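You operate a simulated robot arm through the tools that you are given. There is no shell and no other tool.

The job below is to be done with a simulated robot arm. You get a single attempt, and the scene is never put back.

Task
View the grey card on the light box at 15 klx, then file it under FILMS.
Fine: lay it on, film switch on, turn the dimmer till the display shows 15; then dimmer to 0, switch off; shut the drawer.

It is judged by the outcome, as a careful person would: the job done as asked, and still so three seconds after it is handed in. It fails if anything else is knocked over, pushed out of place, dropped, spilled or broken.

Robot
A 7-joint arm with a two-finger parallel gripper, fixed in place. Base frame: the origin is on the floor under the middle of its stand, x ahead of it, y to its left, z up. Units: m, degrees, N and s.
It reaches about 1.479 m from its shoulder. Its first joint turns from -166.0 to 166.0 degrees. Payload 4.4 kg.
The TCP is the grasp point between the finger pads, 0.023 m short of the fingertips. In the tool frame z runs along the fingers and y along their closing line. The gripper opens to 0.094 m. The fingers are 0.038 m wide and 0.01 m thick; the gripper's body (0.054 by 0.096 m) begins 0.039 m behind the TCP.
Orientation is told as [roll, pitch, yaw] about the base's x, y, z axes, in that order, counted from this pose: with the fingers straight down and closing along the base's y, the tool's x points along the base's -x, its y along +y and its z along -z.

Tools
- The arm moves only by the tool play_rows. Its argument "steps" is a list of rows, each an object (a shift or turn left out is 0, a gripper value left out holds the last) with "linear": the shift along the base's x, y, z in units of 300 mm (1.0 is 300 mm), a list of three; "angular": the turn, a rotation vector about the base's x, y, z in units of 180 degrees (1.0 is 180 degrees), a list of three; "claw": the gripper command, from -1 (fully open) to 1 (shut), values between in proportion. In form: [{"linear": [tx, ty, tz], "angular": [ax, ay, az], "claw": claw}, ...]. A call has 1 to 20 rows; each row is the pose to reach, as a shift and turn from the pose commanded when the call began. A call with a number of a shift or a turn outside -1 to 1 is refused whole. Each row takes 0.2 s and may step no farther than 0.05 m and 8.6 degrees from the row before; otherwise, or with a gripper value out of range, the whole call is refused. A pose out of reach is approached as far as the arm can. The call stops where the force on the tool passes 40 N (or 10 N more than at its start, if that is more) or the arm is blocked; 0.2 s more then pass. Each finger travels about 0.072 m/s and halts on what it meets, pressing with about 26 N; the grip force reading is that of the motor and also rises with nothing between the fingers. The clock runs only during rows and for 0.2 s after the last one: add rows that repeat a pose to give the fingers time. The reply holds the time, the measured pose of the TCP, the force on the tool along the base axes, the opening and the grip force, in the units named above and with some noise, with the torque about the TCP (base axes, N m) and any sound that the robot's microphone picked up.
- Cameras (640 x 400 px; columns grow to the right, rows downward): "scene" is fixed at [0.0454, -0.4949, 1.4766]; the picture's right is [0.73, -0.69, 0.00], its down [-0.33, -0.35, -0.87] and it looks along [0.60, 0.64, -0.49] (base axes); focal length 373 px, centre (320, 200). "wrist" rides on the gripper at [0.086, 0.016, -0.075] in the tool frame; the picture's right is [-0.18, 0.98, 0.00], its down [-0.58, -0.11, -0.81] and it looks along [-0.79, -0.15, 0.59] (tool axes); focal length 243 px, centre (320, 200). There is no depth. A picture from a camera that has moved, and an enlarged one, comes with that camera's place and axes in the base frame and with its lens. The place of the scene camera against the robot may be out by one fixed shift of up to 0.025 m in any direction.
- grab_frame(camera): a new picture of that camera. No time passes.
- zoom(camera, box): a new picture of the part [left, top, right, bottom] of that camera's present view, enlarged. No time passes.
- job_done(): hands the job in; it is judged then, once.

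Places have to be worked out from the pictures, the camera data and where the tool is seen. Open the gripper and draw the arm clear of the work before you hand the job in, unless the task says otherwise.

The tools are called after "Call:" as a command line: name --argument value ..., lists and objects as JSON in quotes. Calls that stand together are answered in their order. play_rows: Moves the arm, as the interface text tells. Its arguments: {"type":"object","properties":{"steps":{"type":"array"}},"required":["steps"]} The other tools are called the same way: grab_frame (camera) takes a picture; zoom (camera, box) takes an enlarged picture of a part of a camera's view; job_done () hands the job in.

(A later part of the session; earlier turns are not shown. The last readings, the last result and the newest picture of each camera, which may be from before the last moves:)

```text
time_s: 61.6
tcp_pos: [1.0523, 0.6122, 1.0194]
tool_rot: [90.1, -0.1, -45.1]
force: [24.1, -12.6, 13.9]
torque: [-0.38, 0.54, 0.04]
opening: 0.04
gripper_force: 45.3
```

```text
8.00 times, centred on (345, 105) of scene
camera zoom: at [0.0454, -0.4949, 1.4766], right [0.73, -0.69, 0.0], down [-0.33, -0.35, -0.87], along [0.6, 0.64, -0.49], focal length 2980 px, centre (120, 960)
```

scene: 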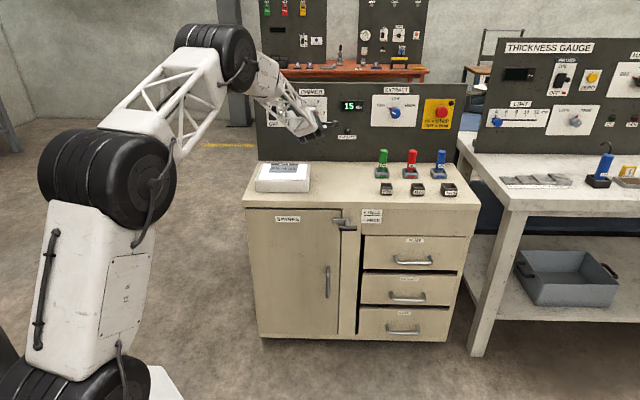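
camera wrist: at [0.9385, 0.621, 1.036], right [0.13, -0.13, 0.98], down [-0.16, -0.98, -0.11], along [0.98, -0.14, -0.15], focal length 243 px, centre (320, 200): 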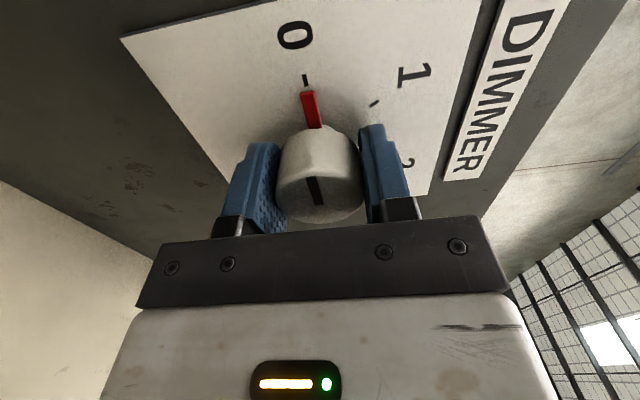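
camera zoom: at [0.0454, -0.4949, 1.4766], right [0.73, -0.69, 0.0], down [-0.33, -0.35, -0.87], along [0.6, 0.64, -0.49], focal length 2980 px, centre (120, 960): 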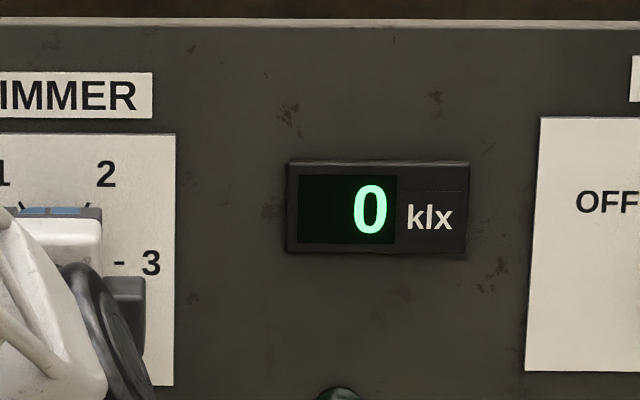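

Display reads 0 with the pointer at 0. I'll release the knob, back straight out and close the fingers in front of the switch's OFF half.

Call:
play_rows --steps '[{"claw": 0}, {"claw": -0.3}, {"claw": -0.3}, {"linear": [-0.05, -0.05, 0], "claw": -0.3}, {"linear": [-0.12, -0.12, 0], "claw": -0.3}, {"linear": [-0.2, -0.2, 0], "claw": -0.3}, {"linear": [-0.224, -0.224, 0], "claw": -0.3}, {"linear": [-0.224, -0.224, 0], "claw": -0.3}]'

Call:
zoom --camera "wrist" --box '[220, 0, 420, 125]'

Call:
zoom --camera "scene" --box '[245, 80, 405, 180]'

```text
time_s: 63.4
tcp_pos: [0.9836, 0.5455, 1.0188]
tool_rot: [90.0, 0.0, -45.1]
force: [-0.3, -0.5, 0.1]
torque: [-0.01, 0.0, -0.01]
opening: 0.0612
gripper_force: 0.0
```

```text
3.20 times, centred on (320, 62) of wrist
camera zoom: at [0.8704, 0.5536, 1.035], right [0.13, -0.13, 0.98], down [-0.16, -0.98, -0.11], along [0.98, -0.14, -0.15], focal length 776 px, centre (320, 640)
```

zoom: 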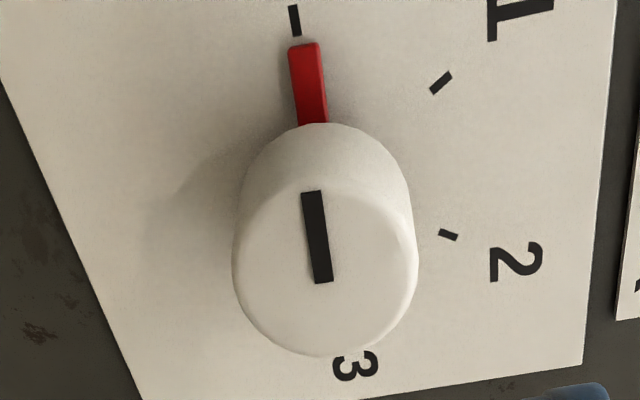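

```text
4.00 times, centred on (325, 130) of scene
camera zoom: at [0.0454, -0.4949, 1.4766], right [0.73, -0.69, 0.0], down [-0.33, -0.35, -0.87], along [0.6, 0.64, -0.49], focal length 1490 px, centre (300, 480)
```

zoom: 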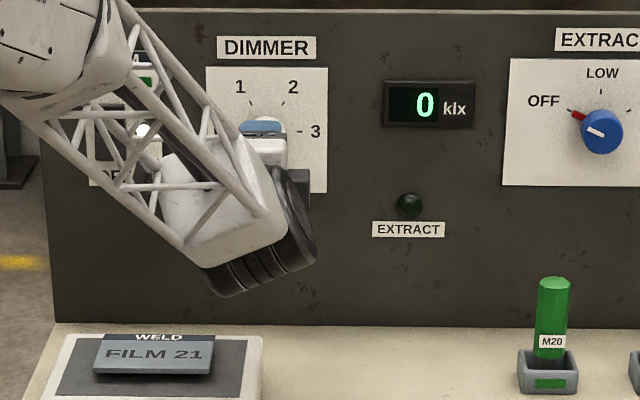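

Knob is clear and at 0. Moving to the OFF half of the rocker (a≈0.142, z≈1.003), fingers closed.

Call:
play_rows --steps '[{"linear": [-0.1, 0.1, -0.015], "claw": 0.3}, {"linear": [-0.2, 0.2, -0.03], "claw": 1}, {"linear": [-0.3, 0.3, -0.045], "claw": 1}, {"linear": [-0.396, 0.396, -0.055], "claw": 1}, {"linear": [-0.3135, 0.4785, -0.055], "claw": 1}, {"linear": [-0.3135, 0.4785, -0.055], "claw": 1}]'

Call:
grab_frame --camera "wrist"

```text
time_s: 64.8
tcp_pos: [0.8904, 0.6871, 1.0016]
tool_rot: [90.1, 0.0, -45.1]
force: [-0.3, 0.3, -0.3]
torque: [0.02, 0.02, 0.01]
opening: 0.0003
gripper_force: 25.9
```

```text
taken
camera wrist: at [0.7764, 0.6961, 1.0186], right [0.13, -0.13, 0.98], down [-0.16, -0.98, -0.11], along [0.98, -0.14, -0.15], focal length 243 px, centre (320, 200)
```

wrist: 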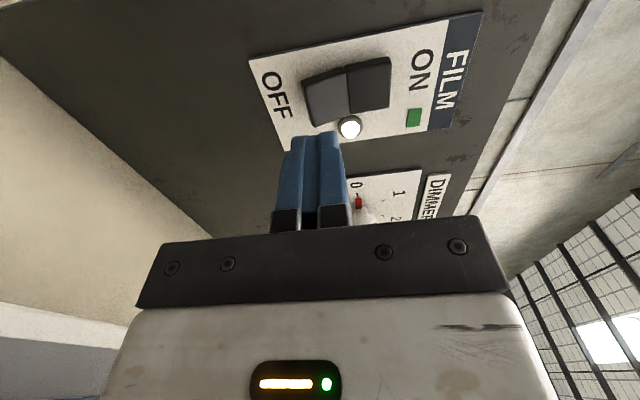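

Aligned with the OFF half (centre a≈0.143, z≈1.005). Pressing in.

Call:
play_rows --steps '[{"linear": [0.06, 0.06, 0]}, {"linear": [0.1, 0.1, 0]}, {"linear": [0.107, 0.107, 0]}, {"linear": [0.114, 0.114, 0]}, {"linear": [0.12, 0.12, 0]}, {"linear": [0.126, 0.126, 0]}, {"linear": [0.132, 0.132, 0]}, {"linear": [0.138, 0.138, 0]}]'

Call:
zoom --camera "wrist" --box '[160, 50, 480, 250]'

Call:
zoom --camera "scene" --box '[245, 80, 405, 180]'

```text
time_s: 66.3
tcp_pos: [0.9267, 0.7255, 1.0023]
tool_rot: [89.9, 0.0, -45.1]
force: [-28.0, -19.8, 4.9]
torque: [0.24, -0.4, 0.09]
opening: 0.0002
gripper_force: 25.5
stopped in row 7: the force on the tool passed its limit at 56 N (the readings are from after the stop); the commanded pose is now the measured one
```

```text
2.00 times, centred on (320, 150) of wrist
camera zoom: at [0.8147, 0.735, 1.0184], right [0.13, -0.13, 0.98], down [-0.16, -0.98, -0.11], along [0.98, -0.14, -0.15], focal length 485 px, centre (320, 300)
```

zoom: 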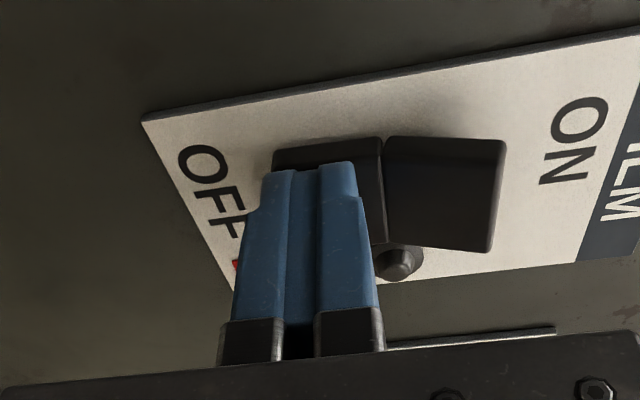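

```text
4.00 times, centred on (325, 130) of scene
camera zoom: at [0.0454, -0.4949, 1.4766], right [0.73, -0.69, 0.0], down [-0.33, -0.35, -0.87], along [0.6, 0.64, -0.49], focal length 1490 px, centre (300, 480)
```

zoom: 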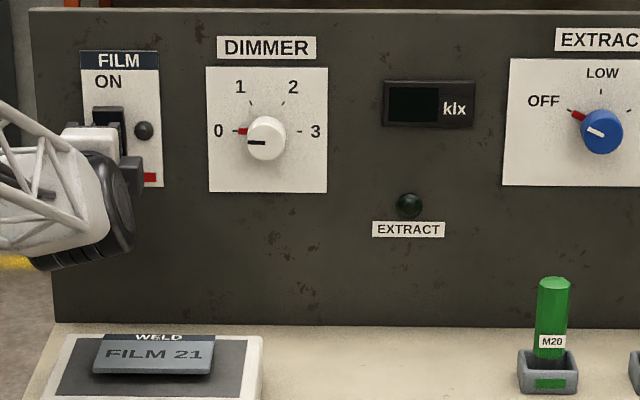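

The switch is OFF: lamp out, display dark, dimmer at 0. From combining views, the FILMS drawer handle bar is at about a=0.706, b=0.81, z=0.57 on a front at b≈0.855. I'll back off the panel and start moving over.

Call:
play_rows --steps '[{"linear": [-0.06, -0.06, 0.02]}, {"linear": [-0.15, -0.15, 0.08]}, {"linear": [-0.24, -0.24, 0.15]}, {"linear": [-0.283, -0.283, 0.25]}, {"linear": [-0.27, -0.44, 0.28]}, {"linear": [-0.26, -0.6, 0.3]}, {"linear": [-0.248, -0.75, 0.3]}, {"linear": [-0.236, -0.886, 0.3]}, {"linear": [-0.236, -0.886, 0.3]}]'

Call:
grab_frame --camera "scene"

Call:
grab_frame --camera "wrist"

```text
time_s: 68.3
tcp_pos: [0.8577, 0.4598, 1.0905]
tool_rot: [90.0, 0.0, -45.0]
force: [-0.2, -0.1, 0.0]
torque: [0.02, -0.01, 0.02]
opening: 0.0
gripper_force: 25.8
```

```text
taken
```

scene: 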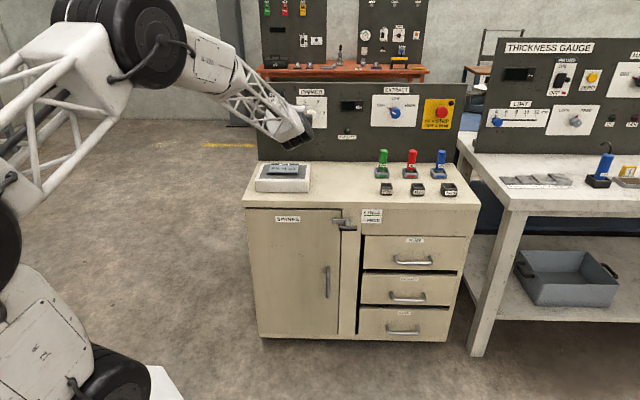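

```text
taken
camera wrist: at [0.7444, 0.4691, 1.1079], right [0.13, -0.13, 0.98], down [-0.16, -0.98, -0.11], along [0.98, -0.14, -0.15], focal length 243 px, centre (320, 200)
```

wrist: 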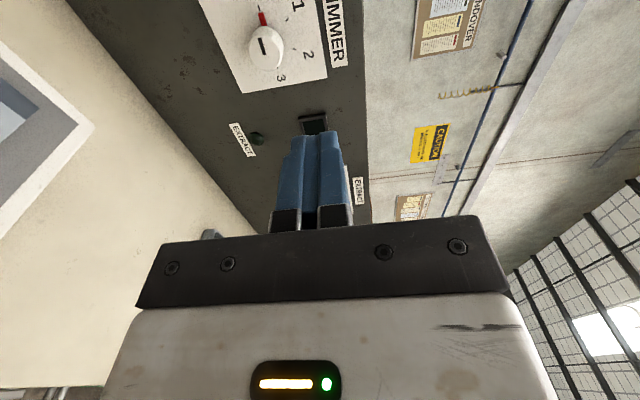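

Clear of the panel. Moving across and back, in front of the drawers, staying high.

Call:
play_rows --steps '[{"linear": [-0.001, -0.14, 0]}, {"linear": [-0.002, -0.28, -0.01]}, {"linear": [-0.004, -0.42, -0.02]}, {"linear": [-0.005, -0.56, -0.03]}, {"linear": [-0.006, -0.7, -0.05]}, {"linear": [-0.007, -0.84, -0.06]}, {"linear": [-0.007, -0.98, -0.07]}, {"linear": [-0.007, -0.98, -0.07]}]'

Call:
play_rows --steps '[{"linear": [0.0, -0.14, -0.05]}, {"linear": [0.0, -0.28, -0.1]}, {"linear": [0.0, -0.42, -0.2]}, {"linear": [0.0, -0.55, -0.3]}, {"linear": [0.0, -0.55, -0.45]}, {"linear": [0.0, -0.55, -0.6]}, {"linear": [0.0, -0.55, -0.7]}, {"linear": [0.0, -0.55, -0.7]}]'

Call:
grab_frame --camera "scene"

Call:
grab_frame --camera "wrist"

```text
time_s: 70.1
tcp_pos: [0.8567, 0.1668, 1.0707]
tool_rot: [90.0, 0.1, -45.0]
force: [0.1, -0.1, 0.5]
torque: [0.0, 0.01, -0.02]
opening: 0.0001
gripper_force: 26.8
```

```text
refused: row 3 steps farther than a row can; nothing moved
```

```text
taken
```

scene: 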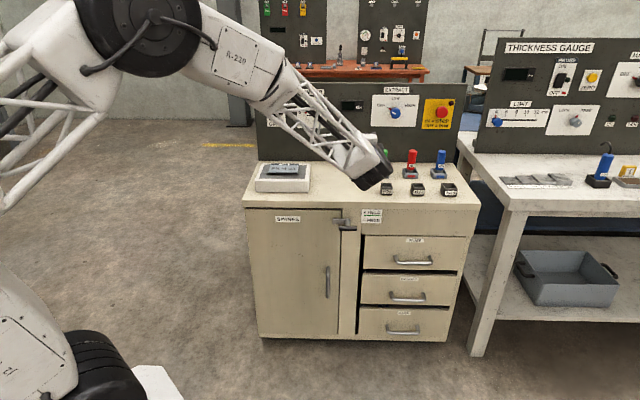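

```text
taken
camera wrist: at [0.7429, 0.1754, 1.0872], right [0.13, -0.13, 0.98], down [-0.16, -0.98, -0.11], along [0.98, -0.14, -0.15], focal length 243 px, centre (320, 200)
```

wrist: 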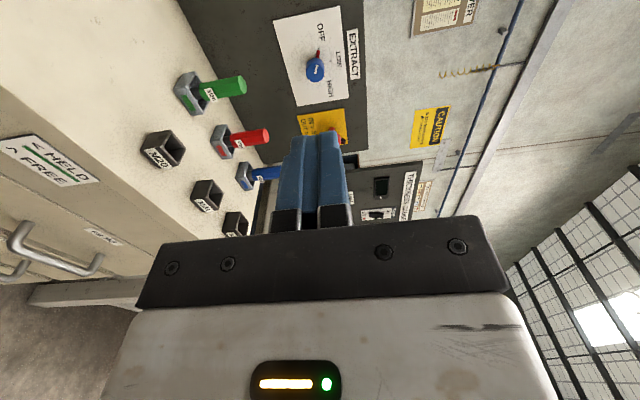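

Path clear so far. Now back and down in front of the drawers (rows kept under 5 cm).

Call:
play_rows --steps '[{"linear": [-0.006, -0.1, -0.08]}, {"linear": [-0.012, -0.2, -0.16]}, {"linear": [-0.018, -0.29, -0.27]}, {"linear": [-0.024, -0.38, -0.38]}, {"linear": [-0.03, -0.47, -0.49]}, {"linear": [-0.036, -0.56, -0.6]}, {"linear": [-0.042, -0.64, -0.72]}, {"linear": [-0.048, -0.71, -0.84]}, {"linear": [-0.051, -0.768, -0.96]}, {"linear": [-0.051, -0.768, -1.0]}, {"linear": [-0.051, -0.768, -1.0]}]'

Call:
grab_frame --camera "scene"

Call:
grab_frame --camera "wrist"

```text
time_s: 72.5
tcp_pos: [0.8394, -0.0628, 0.7699]
tool_rot: [90.0, 0.0, -45.1]
force: [0.2, 0.0, -0.8]
torque: [-0.02, 0.02, 0.01]
opening: 0.0
gripper_force: 25.7
```

```text
taken
```

scene: 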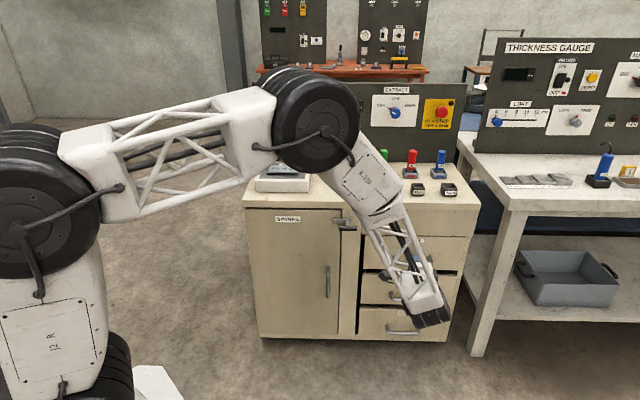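

```text
taken
camera wrist: at [0.7264, -0.0545, 0.7864], right [0.13, -0.13, 0.98], down [-0.16, -0.98, -0.11], along [0.98, -0.14, -0.15], focal length 243 px, centre (320, 200)
```

wrist: 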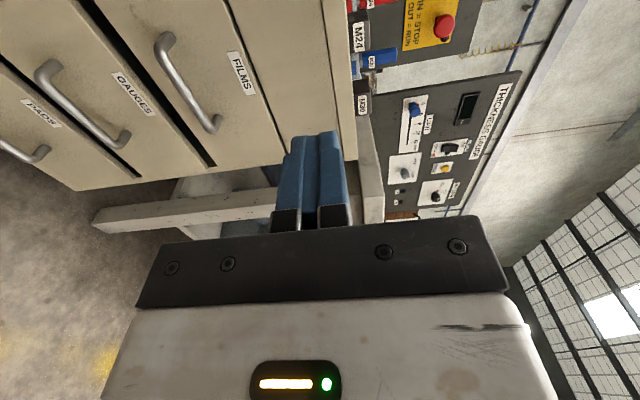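

Handle visible. I'll zoom in for its exact position.

Call:
zoom --camera "wrist" --box '[120, 0, 360, 150]'

Call:
zoom --camera "scene" --box '[340, 200, 500, 300]'

```text
2.67 times, centred on (240, 75) of wrist
camera zoom: at [0.7264, -0.0545, 0.7864], right [0.13, -0.13, 0.98], down [-0.16, -0.98, -0.11], along [0.98, -0.14, -0.15], focal length 647 px, centre (533, 533)
```

zoom: 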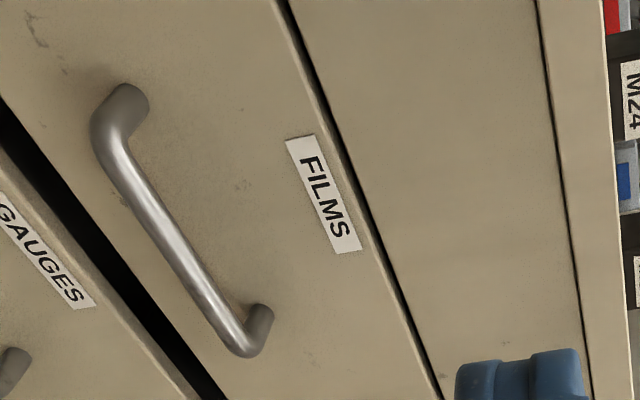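

```text
4.00 times, centred on (420, 250) of scene
camera zoom: at [0.0454, -0.4949, 1.4766], right [0.73, -0.69, 0.0], down [-0.33, -0.35, -0.87], along [0.6, 0.64, -0.49], focal length 1490 px, centre (-80, 0)
```

zoom: 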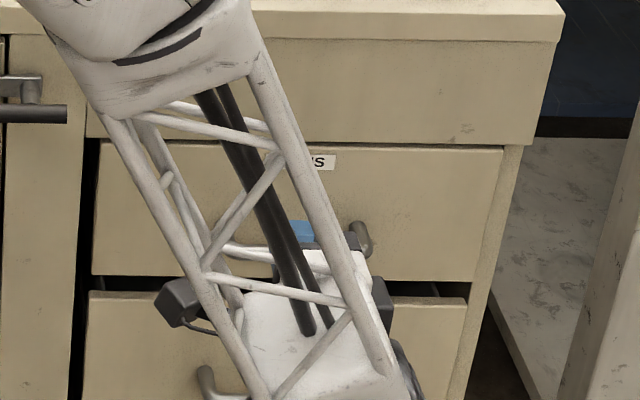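

The bar works out near a≈0.71, b≈0.815, z≈0.555. I'll open the fingers partway, go down to that height and approach to 11 cm short to check alignment.

Call:
play_rows --steps '[{"linear": [0.034, -0.034, -0.143], "claw": 0.5}, {"linear": [0.068, -0.068, -0.285], "claw": 0}, {"linear": [0.102, -0.102, -0.428], "claw": -0.06}, {"linear": [0.136, -0.136, -0.57], "claw": -0.06}, {"linear": [0.1697, -0.1697, -0.713], "claw": -0.06}, {"linear": [0.26, -0.08, -0.713], "claw": -0.06}, {"linear": [0.35, 0.01, -0.713], "claw": -0.06}, {"linear": [0.44, 0.1, -0.713], "claw": -0.06}, {"linear": [0.5257, 0.1862, -0.713], "claw": -0.06}, {"linear": [0.5257, 0.1862, -0.713], "claw": -0.06}]'

Call:
grab_frame --camera "wrist"

Call:
zoom --camera "wrist" --box '[180, 0, 460, 175]'

Call:
grab_frame --camera "scene"

```text
time_s: 74.7
tcp_pos: [0.999, -0.0077, 0.5564]
tool_rot: [90.0, 0.1, -45.2]
force: [-0.4, 0.9, -1.0]
torque: [0.02, 0.02, -0.01]
opening: 0.0499
gripper_force: 0.1
```

```text
taken
camera wrist: at [0.885, 0.001, 0.5732], right [0.13, -0.13, 0.98], down [-0.16, -0.98, -0.11], along [0.98, -0.14, -0.15], focal length 243 px, centre (320, 200)
```

wrist: 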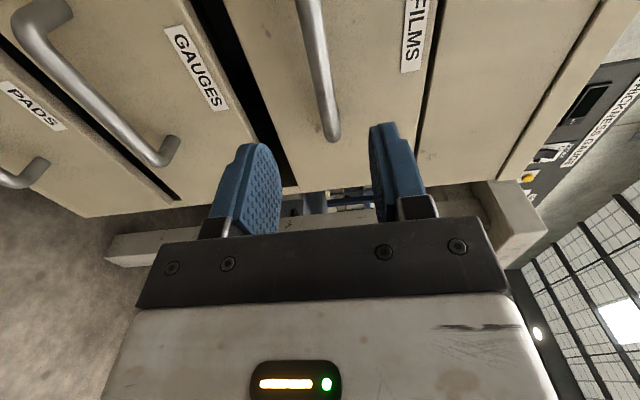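

```text
2.29 times, centred on (320, 88) of wrist
camera zoom: at [0.885, 0.001, 0.5732], right [0.13, -0.13, 0.98], down [-0.16, -0.98, -0.11], along [0.98, -0.14, -0.15], focal length 555 px, centre (320, 457)
```

zoom: 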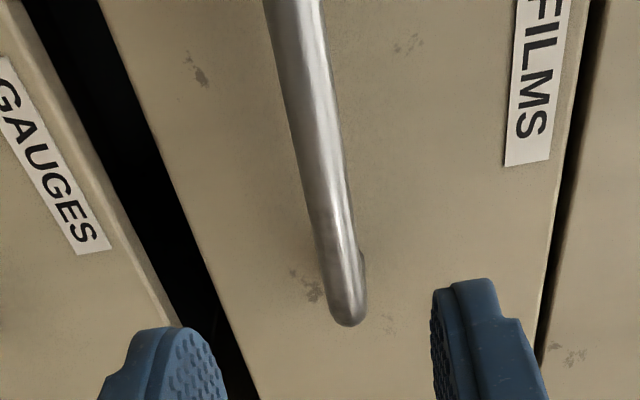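

```text
taken
```

scene: 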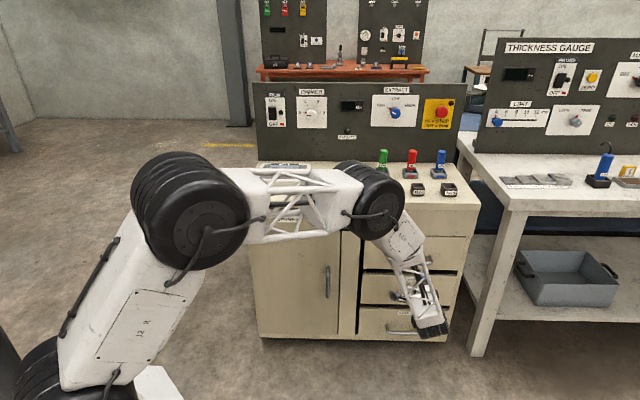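

The bar lines up between the fingers (z≈0.556, b≈0.81). Advancing 11 cm so the bar sits at the grasp point.

Call:
play_rows --steps '[{"linear": [0.08, 0.08, 0]}, {"linear": [0.16, 0.16, 0]}, {"linear": [0.22, 0.22, 0]}, {"linear": [0.2593, 0.2593, 0]}, {"linear": [0.2593, 0.2593, 0]}]'

Call:
grab_frame --camera "wrist"

```text
time_s: 75.9
tcp_pos: [1.0751, 0.0705, 0.5572]
tool_rot: [90.0, 0.0, -45.1]
force: [0.6, -0.3, 1.0]
torque: [0.0, 0.01, 0.0]
opening: 0.0498
gripper_force: 0.1
```

```text
taken
camera wrist: at [0.9626, 0.079, 0.5737], right [0.13, -0.13, 0.98], down [-0.16, -0.98, -0.11], along [0.98, -0.14, -0.15], focal length 243 px, centre (320, 200)
```

wrist: 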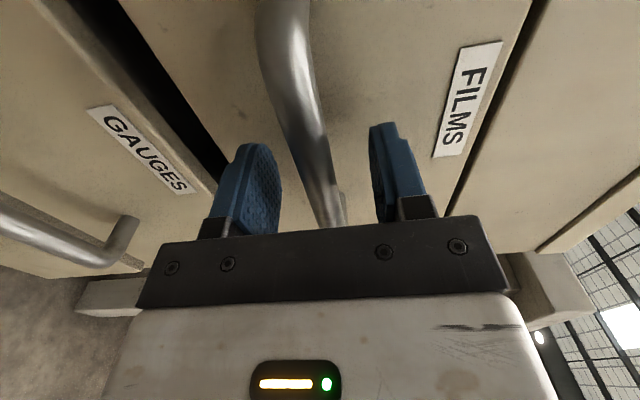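

The bar runs between the fingers at the grasp point. Closing on it.

Call:
play_rows --steps '[{"claw": 0.3}, {"claw": 0.7}, {"claw": 1}, {"claw": 1}]'

Call:
grab_frame --camera "wrist"

```text
time_s: 76.9
tcp_pos: [1.0741, 0.0694, 0.5567]
tool_rot: [90.0, 0.0, -45.2]
force: [0.5, -0.3, -3.5]
torque: [-0.01, -0.02, 0.07]
opening: 0.0154
gripper_force: 44.7
```

```text
taken
camera wrist: at [0.9624, 0.0786, 0.5736], right [0.13, -0.13, 0.98], down [-0.16, -0.98, -0.11], along [0.98, -0.14, -0.15], focal length 243 px, centre (320, 200)
```

wrist: 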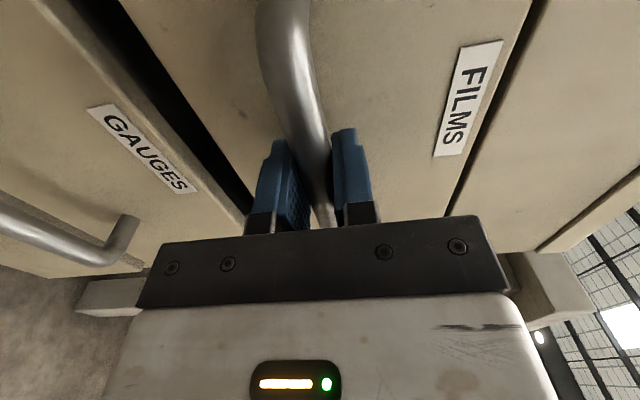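

Bar gripped (15 mm). I'll pull the drawer gently by 6 cm first and see whether it moves.

Call:
play_rows --steps '[{"linear": [-0.02, -0.02, 0]}, {"linear": [-0.05, -0.05, 0]}, {"linear": [-0.09, -0.09, 0]}, {"linear": [-0.14, -0.14, 0]}, {"linear": [-0.14, -0.14, 0]}]'

Call:
grab_frame --camera "wrist"

Call:
grab_frame --camera "scene"

```text
time_s: 78.1
tcp_pos: [1.0339, 0.0277, 0.5573]
tool_rot: [89.9, 0.0, -45.1]
force: [-2.4, 2.8, -1.7]
torque: [0.04, 0.05, -0.16]
opening: 0.0158
gripper_force: 45.3
```

```text
taken
camera wrist: at [0.9205, 0.0367, 0.5735], right [0.13, -0.13, 0.98], down [-0.16, -0.98, -0.11], along [0.98, -0.14, -0.15], focal length 243 px, centre (320, 200)
```

wrist: 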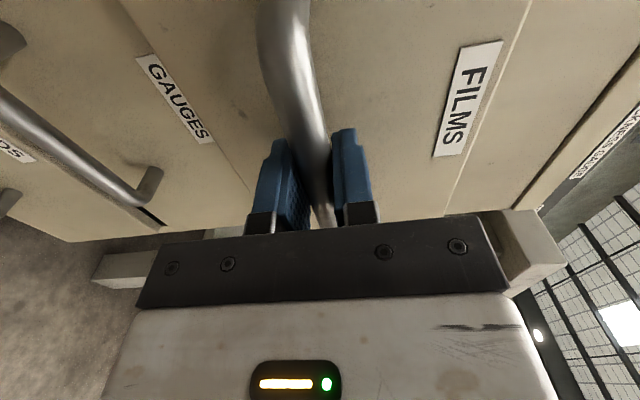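

```text
taken
```

scene: 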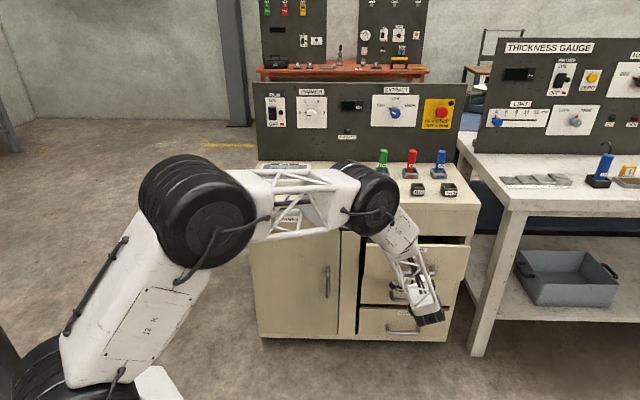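

The drawer slides freely (pulled ~6 cm). Continuing to pull another 18 cm.

Call:
play_rows --steps '[{"linear": [-0.04, -0.04, 0]}, {"linear": [-0.11, -0.11, 0]}, {"linear": [-0.19, -0.19, 0]}, {"linear": [-0.27, -0.27, 0]}, {"linear": [-0.34, -0.34, 0]}, {"linear": [-0.395, -0.395, 0]}, {"linear": [-0.4243, -0.4243, 0]}, {"linear": [-0.4243, -0.4243, 0]}]'

Call:
grab_frame --camera "wrist"

Call:
grab_frame --camera "scene"

```text
time_s: 79.9
tcp_pos: [0.9069, -0.1001, 0.557]
tool_rot: [90.0, 0.0, -45.1]
force: [-9.6, 8.4, 14.2]
torque: [0.1, 0.1, -0.24]
opening: 0.0156
gripper_force: 45.2
```

```text
taken
camera wrist: at [0.7933, -0.0905, 0.5734], right [0.13, -0.13, 0.98], down [-0.16, -0.98, -0.11], along [0.98, -0.14, -0.15], focal length 243 px, centre (320, 200)
```

wrist: 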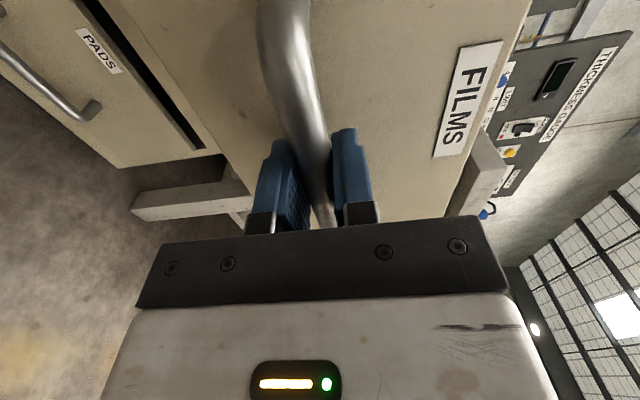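

```text
taken
```

scene: 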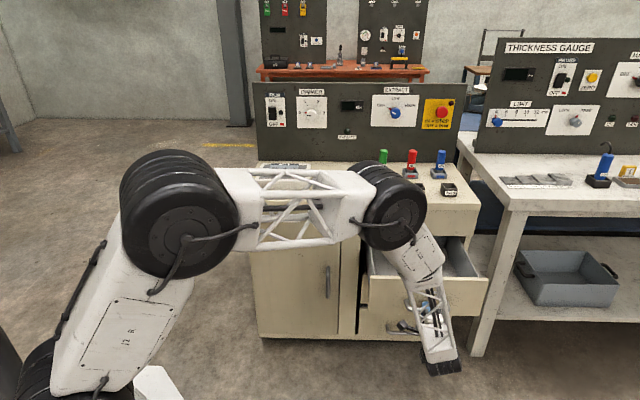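

Drawer is open about 24 cm. I'll release the bar and back straight off before rising.

Call:
play_rows --steps '[{"claw": 0.3}, {"claw": -0.06}, {"claw": -0.06}, {"linear": [-0.04, -0.04, 0], "claw": -0.06}, {"linear": [-0.1, -0.1, 0], "claw": -0.06}, {"linear": [-0.17, -0.17, 0], "claw": -0.06}, {"linear": [-0.2, -0.2, 0], "claw": -0.06}, {"linear": [-0.2, -0.2, 0], "claw": -0.06}]'

Call:
grab_frame --camera "wrist"

```text
time_s: 81.7
tcp_pos: [0.8474, -0.1603, 0.5568]
tool_rot: [90.0, 0.0, -45.1]
force: [-0.8, 0.5, 0.7]
torque: [0.03, -0.02, -0.02]
opening: 0.0499
gripper_force: 0.1
```

```text
taken
camera wrist: at [0.7337, -0.1508, 0.573], right [0.13, -0.13, 0.98], down [-0.16, -0.98, -0.11], along [0.98, -0.14, -0.15], focal length 243 px, centre (320, 200)
```

wrist: 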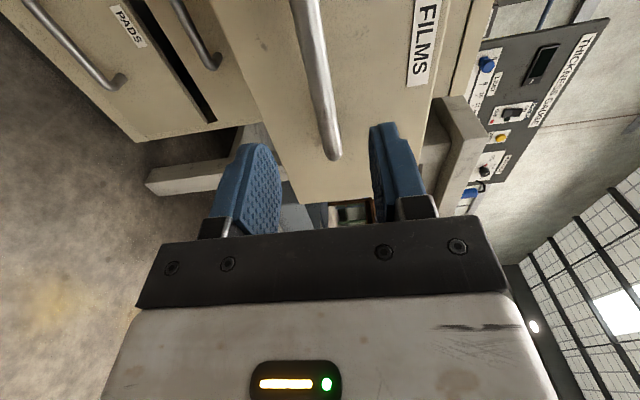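

Clear of the handle. Rising straight up.

Call:
play_rows --steps '[{"linear": [-0.02, -0.02, 0.1]}, {"linear": [-0.02, -0.02, 0.25]}, {"linear": [-0.02, -0.02, 0.4]}, {"linear": [-0.02, -0.02, 0.55]}, {"linear": [-0.02, -0.02, 0.7]}, {"linear": [-0.02, -0.02, 0.85]}, {"linear": [-0.02, -0.02, 1.0]}, {"linear": [-0.02, -0.02, 1.0]}]'

Call:
grab_frame --camera "wrist"

Call:
grab_frame --camera "scene"

```text
time_s: 83.5
tcp_pos: [0.8401, -0.1658, 0.8567]
tool_rot: [90.0, -0.1, -45.1]
force: [-0.4, -0.5, 0.3]
torque: [0.0, -0.03, 0.01]
opening: 0.0499
gripper_force: 0.0
```

```text
taken
camera wrist: at [0.7268, -0.1569, 0.873], right [0.13, -0.13, 0.98], down [-0.16, -0.98, -0.11], along [0.98, -0.14, -0.15], focal length 243 px, centre (320, 200)
```

wrist: 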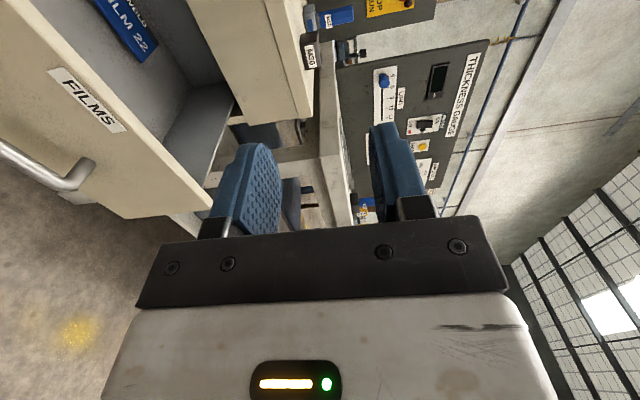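

```text
taken
```

scene: 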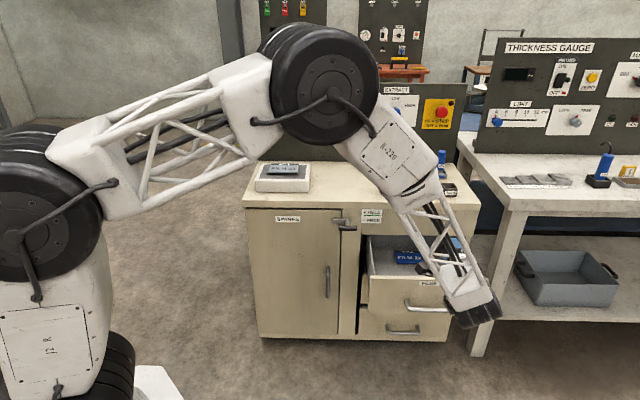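

The drawer already holds a blue FILM 22 card. I'll tilt the fingers down and move over the drawer for a look inside.

Call:
play_rows --steps '[{"linear": [0.0, 0.0, 0.1], "angular": [-0.0321, 0.0321, 0]}, {"linear": [0.02, 0.08, 0.18], "angular": [-0.0643, 0.0643, 0]}, {"linear": [0.04, 0.17, 0.25], "angular": [-0.0964, 0.0964, 0]}, {"linear": [0.065, 0.26, 0.3], "angular": [-0.1286, 0.1286, 0]}, {"linear": [0.09, 0.35, 0.333], "angular": [-0.1607, 0.1607, 0]}, {"linear": [0.12, 0.45, 0.333], "angular": [-0.1929, 0.1929, 0]}, {"linear": [0.14, 0.55, 0.333], "angular": [-0.225, 0.225, 0]}, {"linear": [0.17, 0.65, 0.333], "angular": [-0.2571, 0.2571, 0]}, {"linear": [0.19, 0.75, 0.333], "angular": [-0.2893, 0.2893, 0]}, {"linear": [0.217, 0.834, 0.333], "angular": [-0.3214, 0.3214, 0]}, {"linear": [0.217, 0.834, 0.333], "angular": [-0.3536, 0.3536, 0]}, {"linear": [0.217, 0.834, 0.333], "angular": [-0.3536, 0.3536, 0]}]'

Call:
grab_frame --camera "wrist"

Call:
grab_frame --camera "scene"

```text
time_s: 86.1
tcp_pos: [0.9039, 0.0852, 0.9555]
tool_rot: [-0.1, -0.1, -45.1]
force: [0.1, 0.0, 0.4]
torque: [0.0, -0.04, -0.02]
opening: 0.05
gripper_force: 0.0
```

```text
taken
camera wrist: at [0.856, 0.1577, 1.0314], right [0.83, 0.56, 0.0], down [0.33, -0.49, 0.81], along [0.46, -0.67, -0.59], focal length 243 px, centre (320, 200)
```

wrist: 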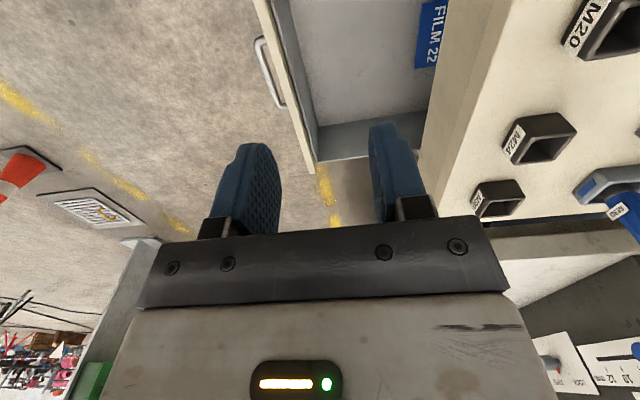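

```text
taken
```

scene: 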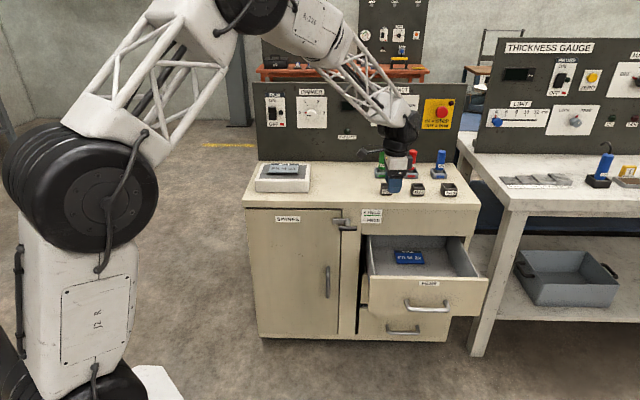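

I'll zoom in on the open drawer from both cameras to map the free space.

Call:
zoom --camera "scene" --box '[350, 220, 510, 320]'

Call:
zoom --camera "wrist" --box '[220, 0, 500, 175]'

```text
4.00 times, centred on (430, 270) of scene
camera zoom: at [0.0454, -0.4949, 1.4766], right [0.73, -0.69, 0.0], down [-0.33, -0.35, -0.87], along [0.6, 0.64, -0.49], focal length 1490 px, centre (-120, -80)
```

zoom: 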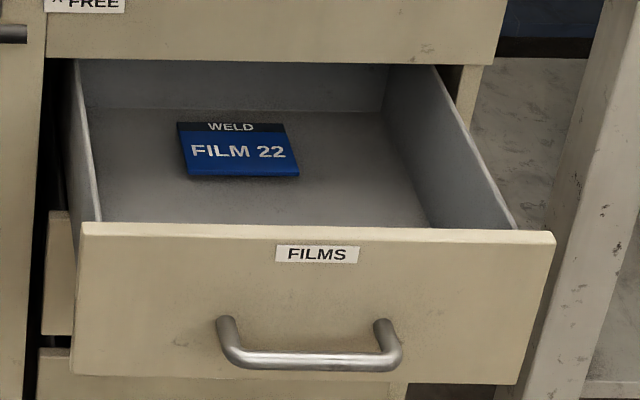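

```text
2.29 times, centred on (360, 88) of wrist
camera zoom: at [0.856, 0.1577, 1.0314], right [0.83, 0.56, 0.0], down [0.33, -0.49, 0.81], along [0.46, -0.67, -0.59], focal length 555 px, centre (229, 457)
```

zoom: 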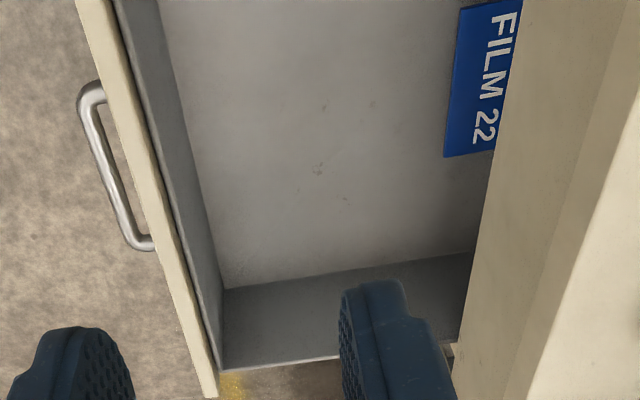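

The drawer floor has clear space in front of FILM 22 (target about a=0.75, b=0.735, floor z≈0.50). Now back to the light box for the grey card: rising, opening fully, and moving over.

Call:
play_rows --steps '[{"linear": [0, 0.05, 0.1], "claw": -0.5}, {"linear": [-0.01, 0.18, 0.18], "claw": -1}, {"linear": [-0.03, 0.32, 0.2], "claw": -1}, {"linear": [-0.05, 0.46, 0.2], "claw": -1}, {"linear": [-0.07, 0.6, 0.2], "claw": -1}, {"linear": [-0.09, 0.74, 0.2], "claw": -1}, {"linear": [-0.1, 0.88, 0.2], "claw": -1}, {"linear": [-0.12, 0.98, 0.2], "claw": -1}, {"linear": [-0.12, 0.98, 0.2], "claw": -1}]'

Call:
grab_frame --camera "wrist"

```text
time_s: 88.1
tcp_pos: [0.87, 0.3789, 1.0152]
tool_rot: [0.0, -0.2, -45.1]
force: [0.5, 0.2, 0.2]
torque: [-0.04, 0.01, 0.0]
opening: 0.0941
gripper_force: 0.1
```

```text
taken
camera wrist: at [0.8201, 0.4518, 1.0911], right [0.83, 0.57, 0.0], down [0.33, -0.49, 0.81], along [0.46, -0.67, -0.59], focal length 243 px, centre (320, 200)
```

wrist: 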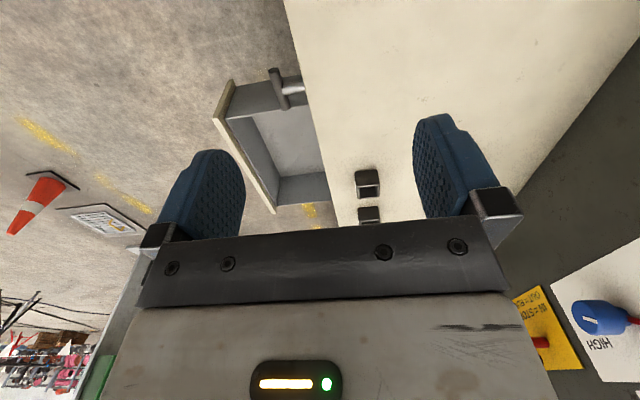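

Continue to directly above the card on the light box at z≈0.97.

Call:
play_rows --steps '[{"linear": [-0.013, 0.13, 0]}, {"linear": [-0.027, 0.26, -0.03]}, {"linear": [-0.04, 0.39, -0.07]}, {"linear": [-0.053, 0.52, -0.11]}, {"linear": [-0.06, 0.585, -0.15]}, {"linear": [-0.06, 0.585, -0.15]}, {"linear": [-0.06, 0.585, -0.15]}]'

Call:
grab_frame --camera "wrist"

Call:
zoom --camera "wrist" --box '[180, 0, 480, 188]'

```text
time_s: 89.7
tcp_pos: [0.8525, 0.5551, 0.9704]
tool_rot: [-0.1, -0.1, -45.0]
force: [0.1, -0.1, 0.0]
torque: [0.04, 0.01, -0.02]
opening: 0.0941
gripper_force: 0.0
```

```text
taken
camera wrist: at [0.8027, 0.6281, 1.0456], right [0.83, 0.56, 0.0], down [0.33, -0.49, 0.81], along [0.46, -0.67, -0.59], focal length 243 px, centre (320, 200)
```

wrist: 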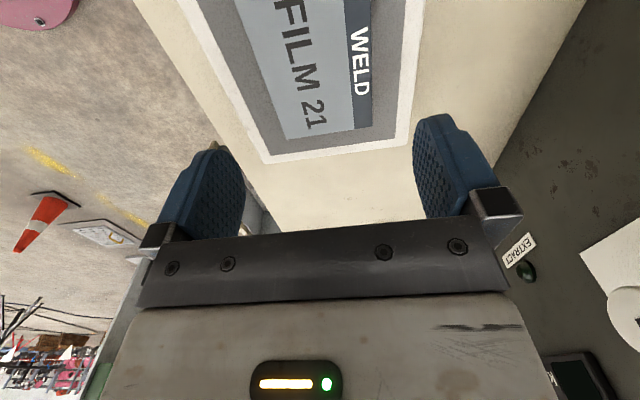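

```text
2.13 times, centred on (330, 94) of wrist
camera zoom: at [0.8027, 0.6281, 1.0456], right [0.83, 0.56, 0.0], down [0.33, -0.49, 0.81], along [0.46, -0.67, -0.59], focal length 516 px, centre (299, 426)
```

zoom: 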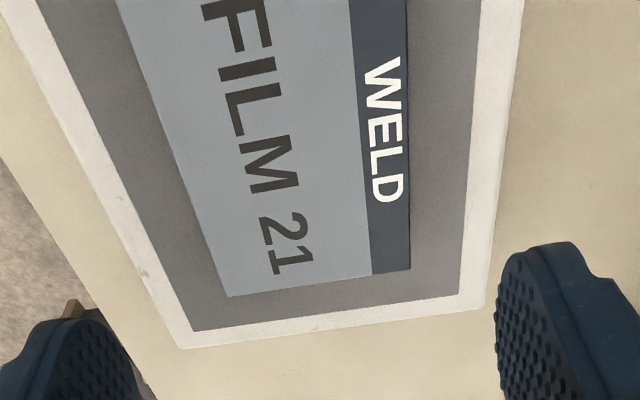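

Card is where I left it (centre a≈0.212, b≈0.993), aligned with the fingers. Descending to the earlier grasp height.

Call:
play_rows --steps '[{"linear": [-0.0035, -0.0035, -0.1]}, {"linear": [-0.0035, -0.0035, -0.2]}, {"linear": [-0.0035, -0.0035, -0.26]}, {"linear": [-0.0035, -0.0035, -0.295]}, {"linear": [-0.0035, -0.0035, -0.312]}, {"linear": [-0.0035, -0.0035, -0.318]}, {"linear": [-0.0035, -0.0035, -0.318]}]'

Call:
zoom --camera "wrist" --box '[140, 0, 540, 250]'

Call:
zoom --camera "scene" --box '[250, 150, 330, 200]'

```text
time_s: 91.3
tcp_pos: [0.8507, 0.5526, 0.8766]
tool_rot: [0.0, -0.1, -45.0]
force: [-0.4, -0.2, 0.1]
torque: [-0.01, 0.0, -0.02]
opening: 0.0941
gripper_force: 0.0
```

```text
1.60 times, centred on (340, 125) of wrist
camera zoom: at [0.8017, 0.6262, 0.9503], right [0.83, 0.56, 0.0], down [0.33, -0.49, 0.81], along [0.46, -0.67, -0.59], focal length 388 px, centre (288, 320)
```

zoom: 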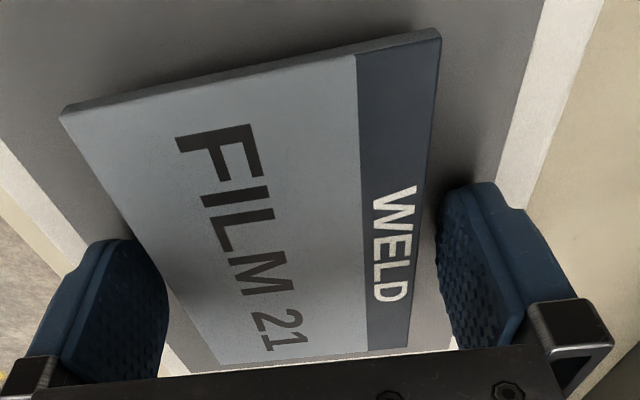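

```text
8.00 times, centred on (290, 175) of scene
camera zoom: at [0.0454, -0.4949, 1.4766], right [0.73, -0.69, 0.0], down [-0.33, -0.35, -0.87], along [0.6, 0.64, -0.49], focal length 2980 px, centre (560, 400)
```

zoom: 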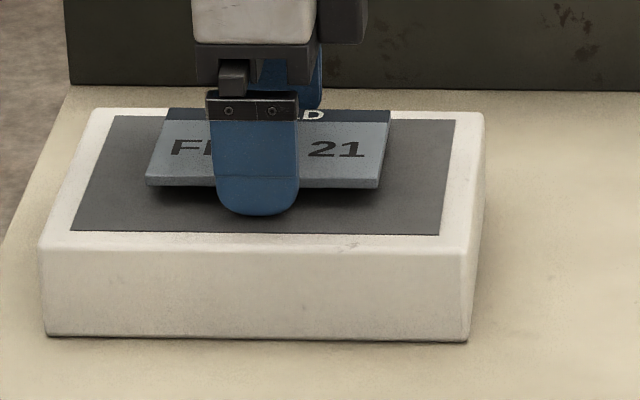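

Same picture as at release, about 1 mm higher. I'll lower 1 mm and close on the card.

Call:
play_rows --steps '[{"linear": [0, 0, -0.0035], "claw": -1}, {"linear": [0, 0, -0.0035], "claw": -0.8}, {"linear": [0, 0, -0.0035], "claw": -0.6}, {"linear": [0, 0, -0.0035], "claw": -0.4}, {"linear": [0, 0, -0.0035], "claw": -0.4}, {"linear": [0, 0, -0.0035], "claw": -0.4}]'

Call:
zoom --camera "wrist" --box '[140, 0, 540, 250]'

```text
time_s: 92.7
tcp_pos: [0.8515, 0.5537, 0.8743]
tool_rot: [0.1, 0.0, -45.0]
force: [0.9, -0.3, -0.1]
torque: [0.0, 0.04, 0.02]
opening: 0.079
gripper_force: 26.0
```

```text
1.60 times, centred on (340, 125) of wrist
camera zoom: at [0.8014, 0.6262, 0.9495], right [0.83, 0.56, 0.0], down [0.33, -0.49, 0.81], along [0.46, -0.67, -0.59], focal length 388 px, centre (288, 320)
```

zoom: 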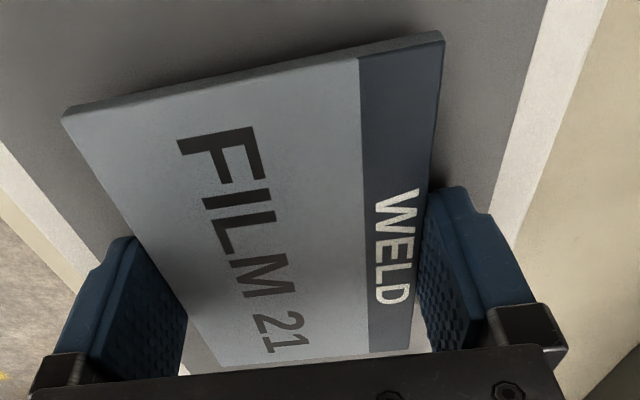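

Gripped at 0.079 m. Lifting the card straight up.

Call:
play_rows --steps '[{"linear": [0, 0, 0.03]}, {"linear": [0, 0, 0.09]}, {"linear": [0, 0, 0.18]}, {"linear": [0, 0, 0.28]}, {"linear": [0, 0, 0.38]}, {"linear": [0, 0, 0.43]}, {"linear": [0, 0, 0.43]}]'

Call:
grab_frame --camera "wrist"

Call:
grab_frame --camera "scene"

```text
time_s: 94.3
tcp_pos: [0.85, 0.5535, 1.0047]
tool_rot: [0.1, -0.2, -45.0]
force: [-0.2, -1.0, -0.4]
torque: [0.0, -0.04, 0.0]
opening: 0.0792
gripper_force: 25.9
```

```text
taken
camera wrist: at [0.801, 0.6265, 1.0792], right [0.83, 0.56, 0.0], down [0.33, -0.49, 0.81], along [0.46, -0.67, -0.59], focal length 243 px, centre (320, 200)
```

wrist: 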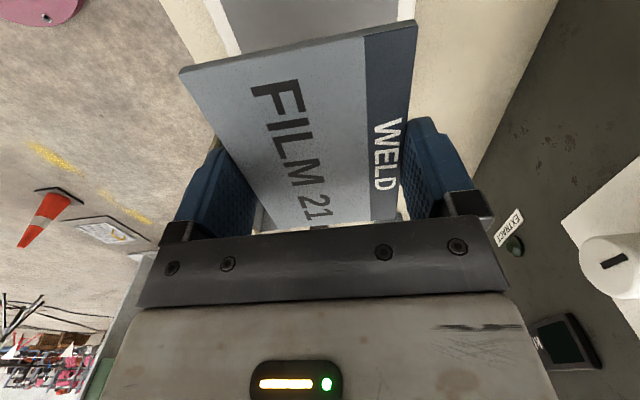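

```text
taken
```

scene: 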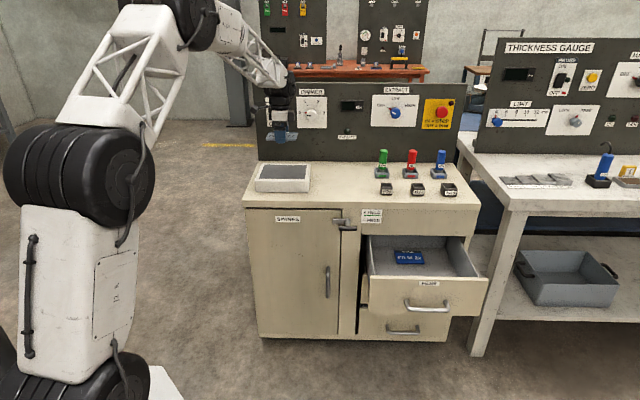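

Card held. Carrying it over toward the drawer at z≈1.0, well above everything on the bench.

Call:
play_rows --steps '[{"linear": [0.01, -0.06, 0]}, {"linear": [0.03, -0.18, 0]}, {"linear": [0.06, -0.32, 0]}, {"linear": [0.09, -0.46, 0]}, {"linear": [0.12, -0.6, 0]}, {"linear": [0.15, -0.74, 0]}, {"linear": [0.18, -0.87, 0]}, {"linear": [0.2, -0.933, 0]}, {"linear": [0.2, -0.933, 0]}]'

Call:
play_rows --steps '[{"linear": [0.03, -0.06, 0]}, {"linear": [0.08, -0.17, 0]}, {"linear": [0.14, -0.3, 0]}, {"linear": [0.2, -0.43, 0]}, {"linear": [0.26, -0.56, 0]}, {"linear": [0.32, -0.69, 0]}, {"linear": [0.38, -0.8, 0]}, {"linear": [0.43, -0.89, 0]}, {"linear": [0.463, -0.948, 0]}, {"linear": [0.463, -0.948, 0]}]'

Call:
grab_frame --camera "wrist"

Call:
grab_frame --camera "scene"

```text
time_s: 96.3
tcp_pos: [0.9124, 0.2726, 1.0058]
tool_rot: [-0.1, -0.1, -45.0]
force: [-0.2, 0.2, -0.9]
torque: [-0.01, 0.0, 0.01]
opening: 0.0792
gripper_force: 26.7
```

```text
time_s: 98.5
tcp_pos: [1.0493, -0.0112, 1.0045]
tool_rot: [0.0, -0.1, -44.9]
force: [0.7, 0.3, -1.2]
torque: [0.03, 0.0, 0.02]
opening: 0.0789
gripper_force: 25.9
```

```text
taken
camera wrist: at [1.0003, 0.0612, 1.079], right [0.83, 0.56, 0.0], down [0.33, -0.49, 0.81], along [0.46, -0.67, -0.59], focal length 243 px, centre (320, 200)
```

wrist: 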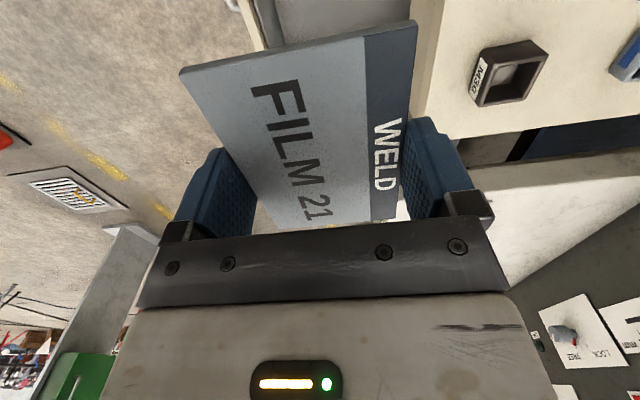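

```text
taken
```

scene: 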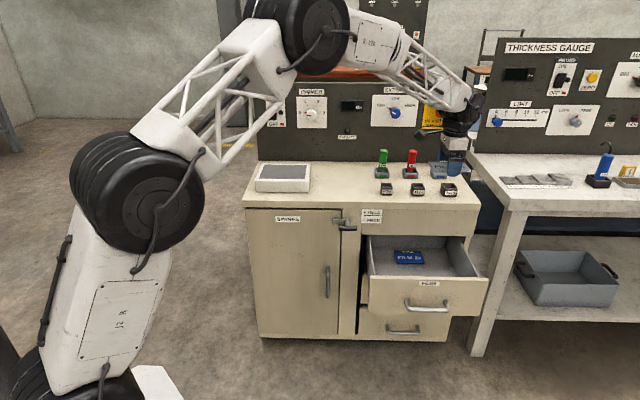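

Positioned above the drawer's free area (a≈0.750, b≈0.734). Lowering partway and checking clearances.

Call:
play_rows --steps '[{"linear": [0, 0, -0.08]}, {"linear": [0, 0, -0.2]}, {"linear": [0, 0, -0.33]}, {"linear": [0, 0, -0.46]}, {"linear": [0, 0, -0.59]}, {"linear": [0, 0, -0.72]}, {"linear": [0, 0, -0.84]}, {"linear": [0, 0, -0.93]}, {"linear": [0, 0, -0.93]}]'

Call:
grab_frame --camera "wrist"

Call:
grab_frame --camera "scene"

Call:
zoom --camera "scene" --box '[350, 170, 510, 310]'

```text
time_s: 100.5
tcp_pos: [1.0498, -0.0115, 0.7247]
tool_rot: [0.0, -0.1, -45.1]
force: [0.4, -0.2, -0.7]
torque: [-0.01, -0.02, -0.01]
opening: 0.079
gripper_force: 25.9
```

```text
taken
camera wrist: at [0.9997, 0.0619, 0.799], right [0.83, 0.56, 0.0], down [0.33, -0.49, 0.81], along [0.46, -0.67, -0.59], focal length 243 px, centre (320, 200)
```

wrist: 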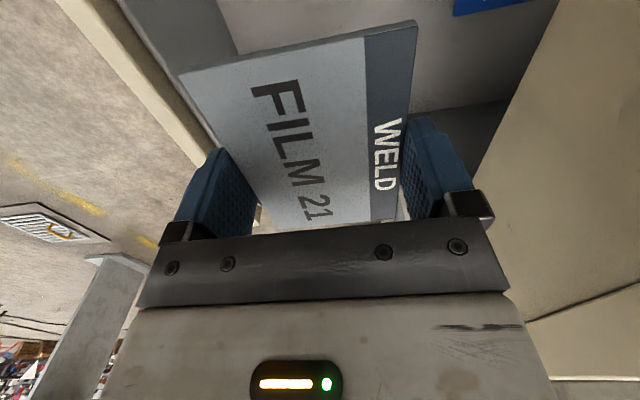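

```text
taken
```

scene: 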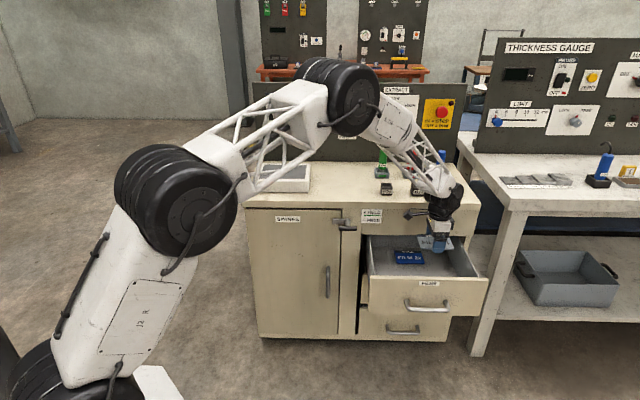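

```text
2.86 times, centred on (430, 240) of scene
camera zoom: at [0.0454, -0.4949, 1.4766], right [0.73, -0.69, 0.0], down [-0.33, -0.35, -0.87], along [0.6, 0.64, -0.49], focal length 1064 px, centre (6, 86)
```

zoom: 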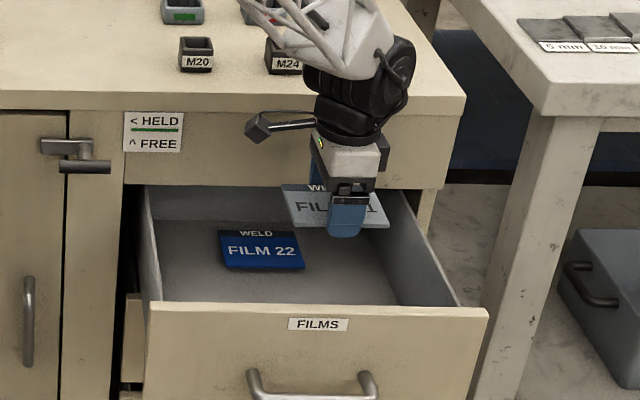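

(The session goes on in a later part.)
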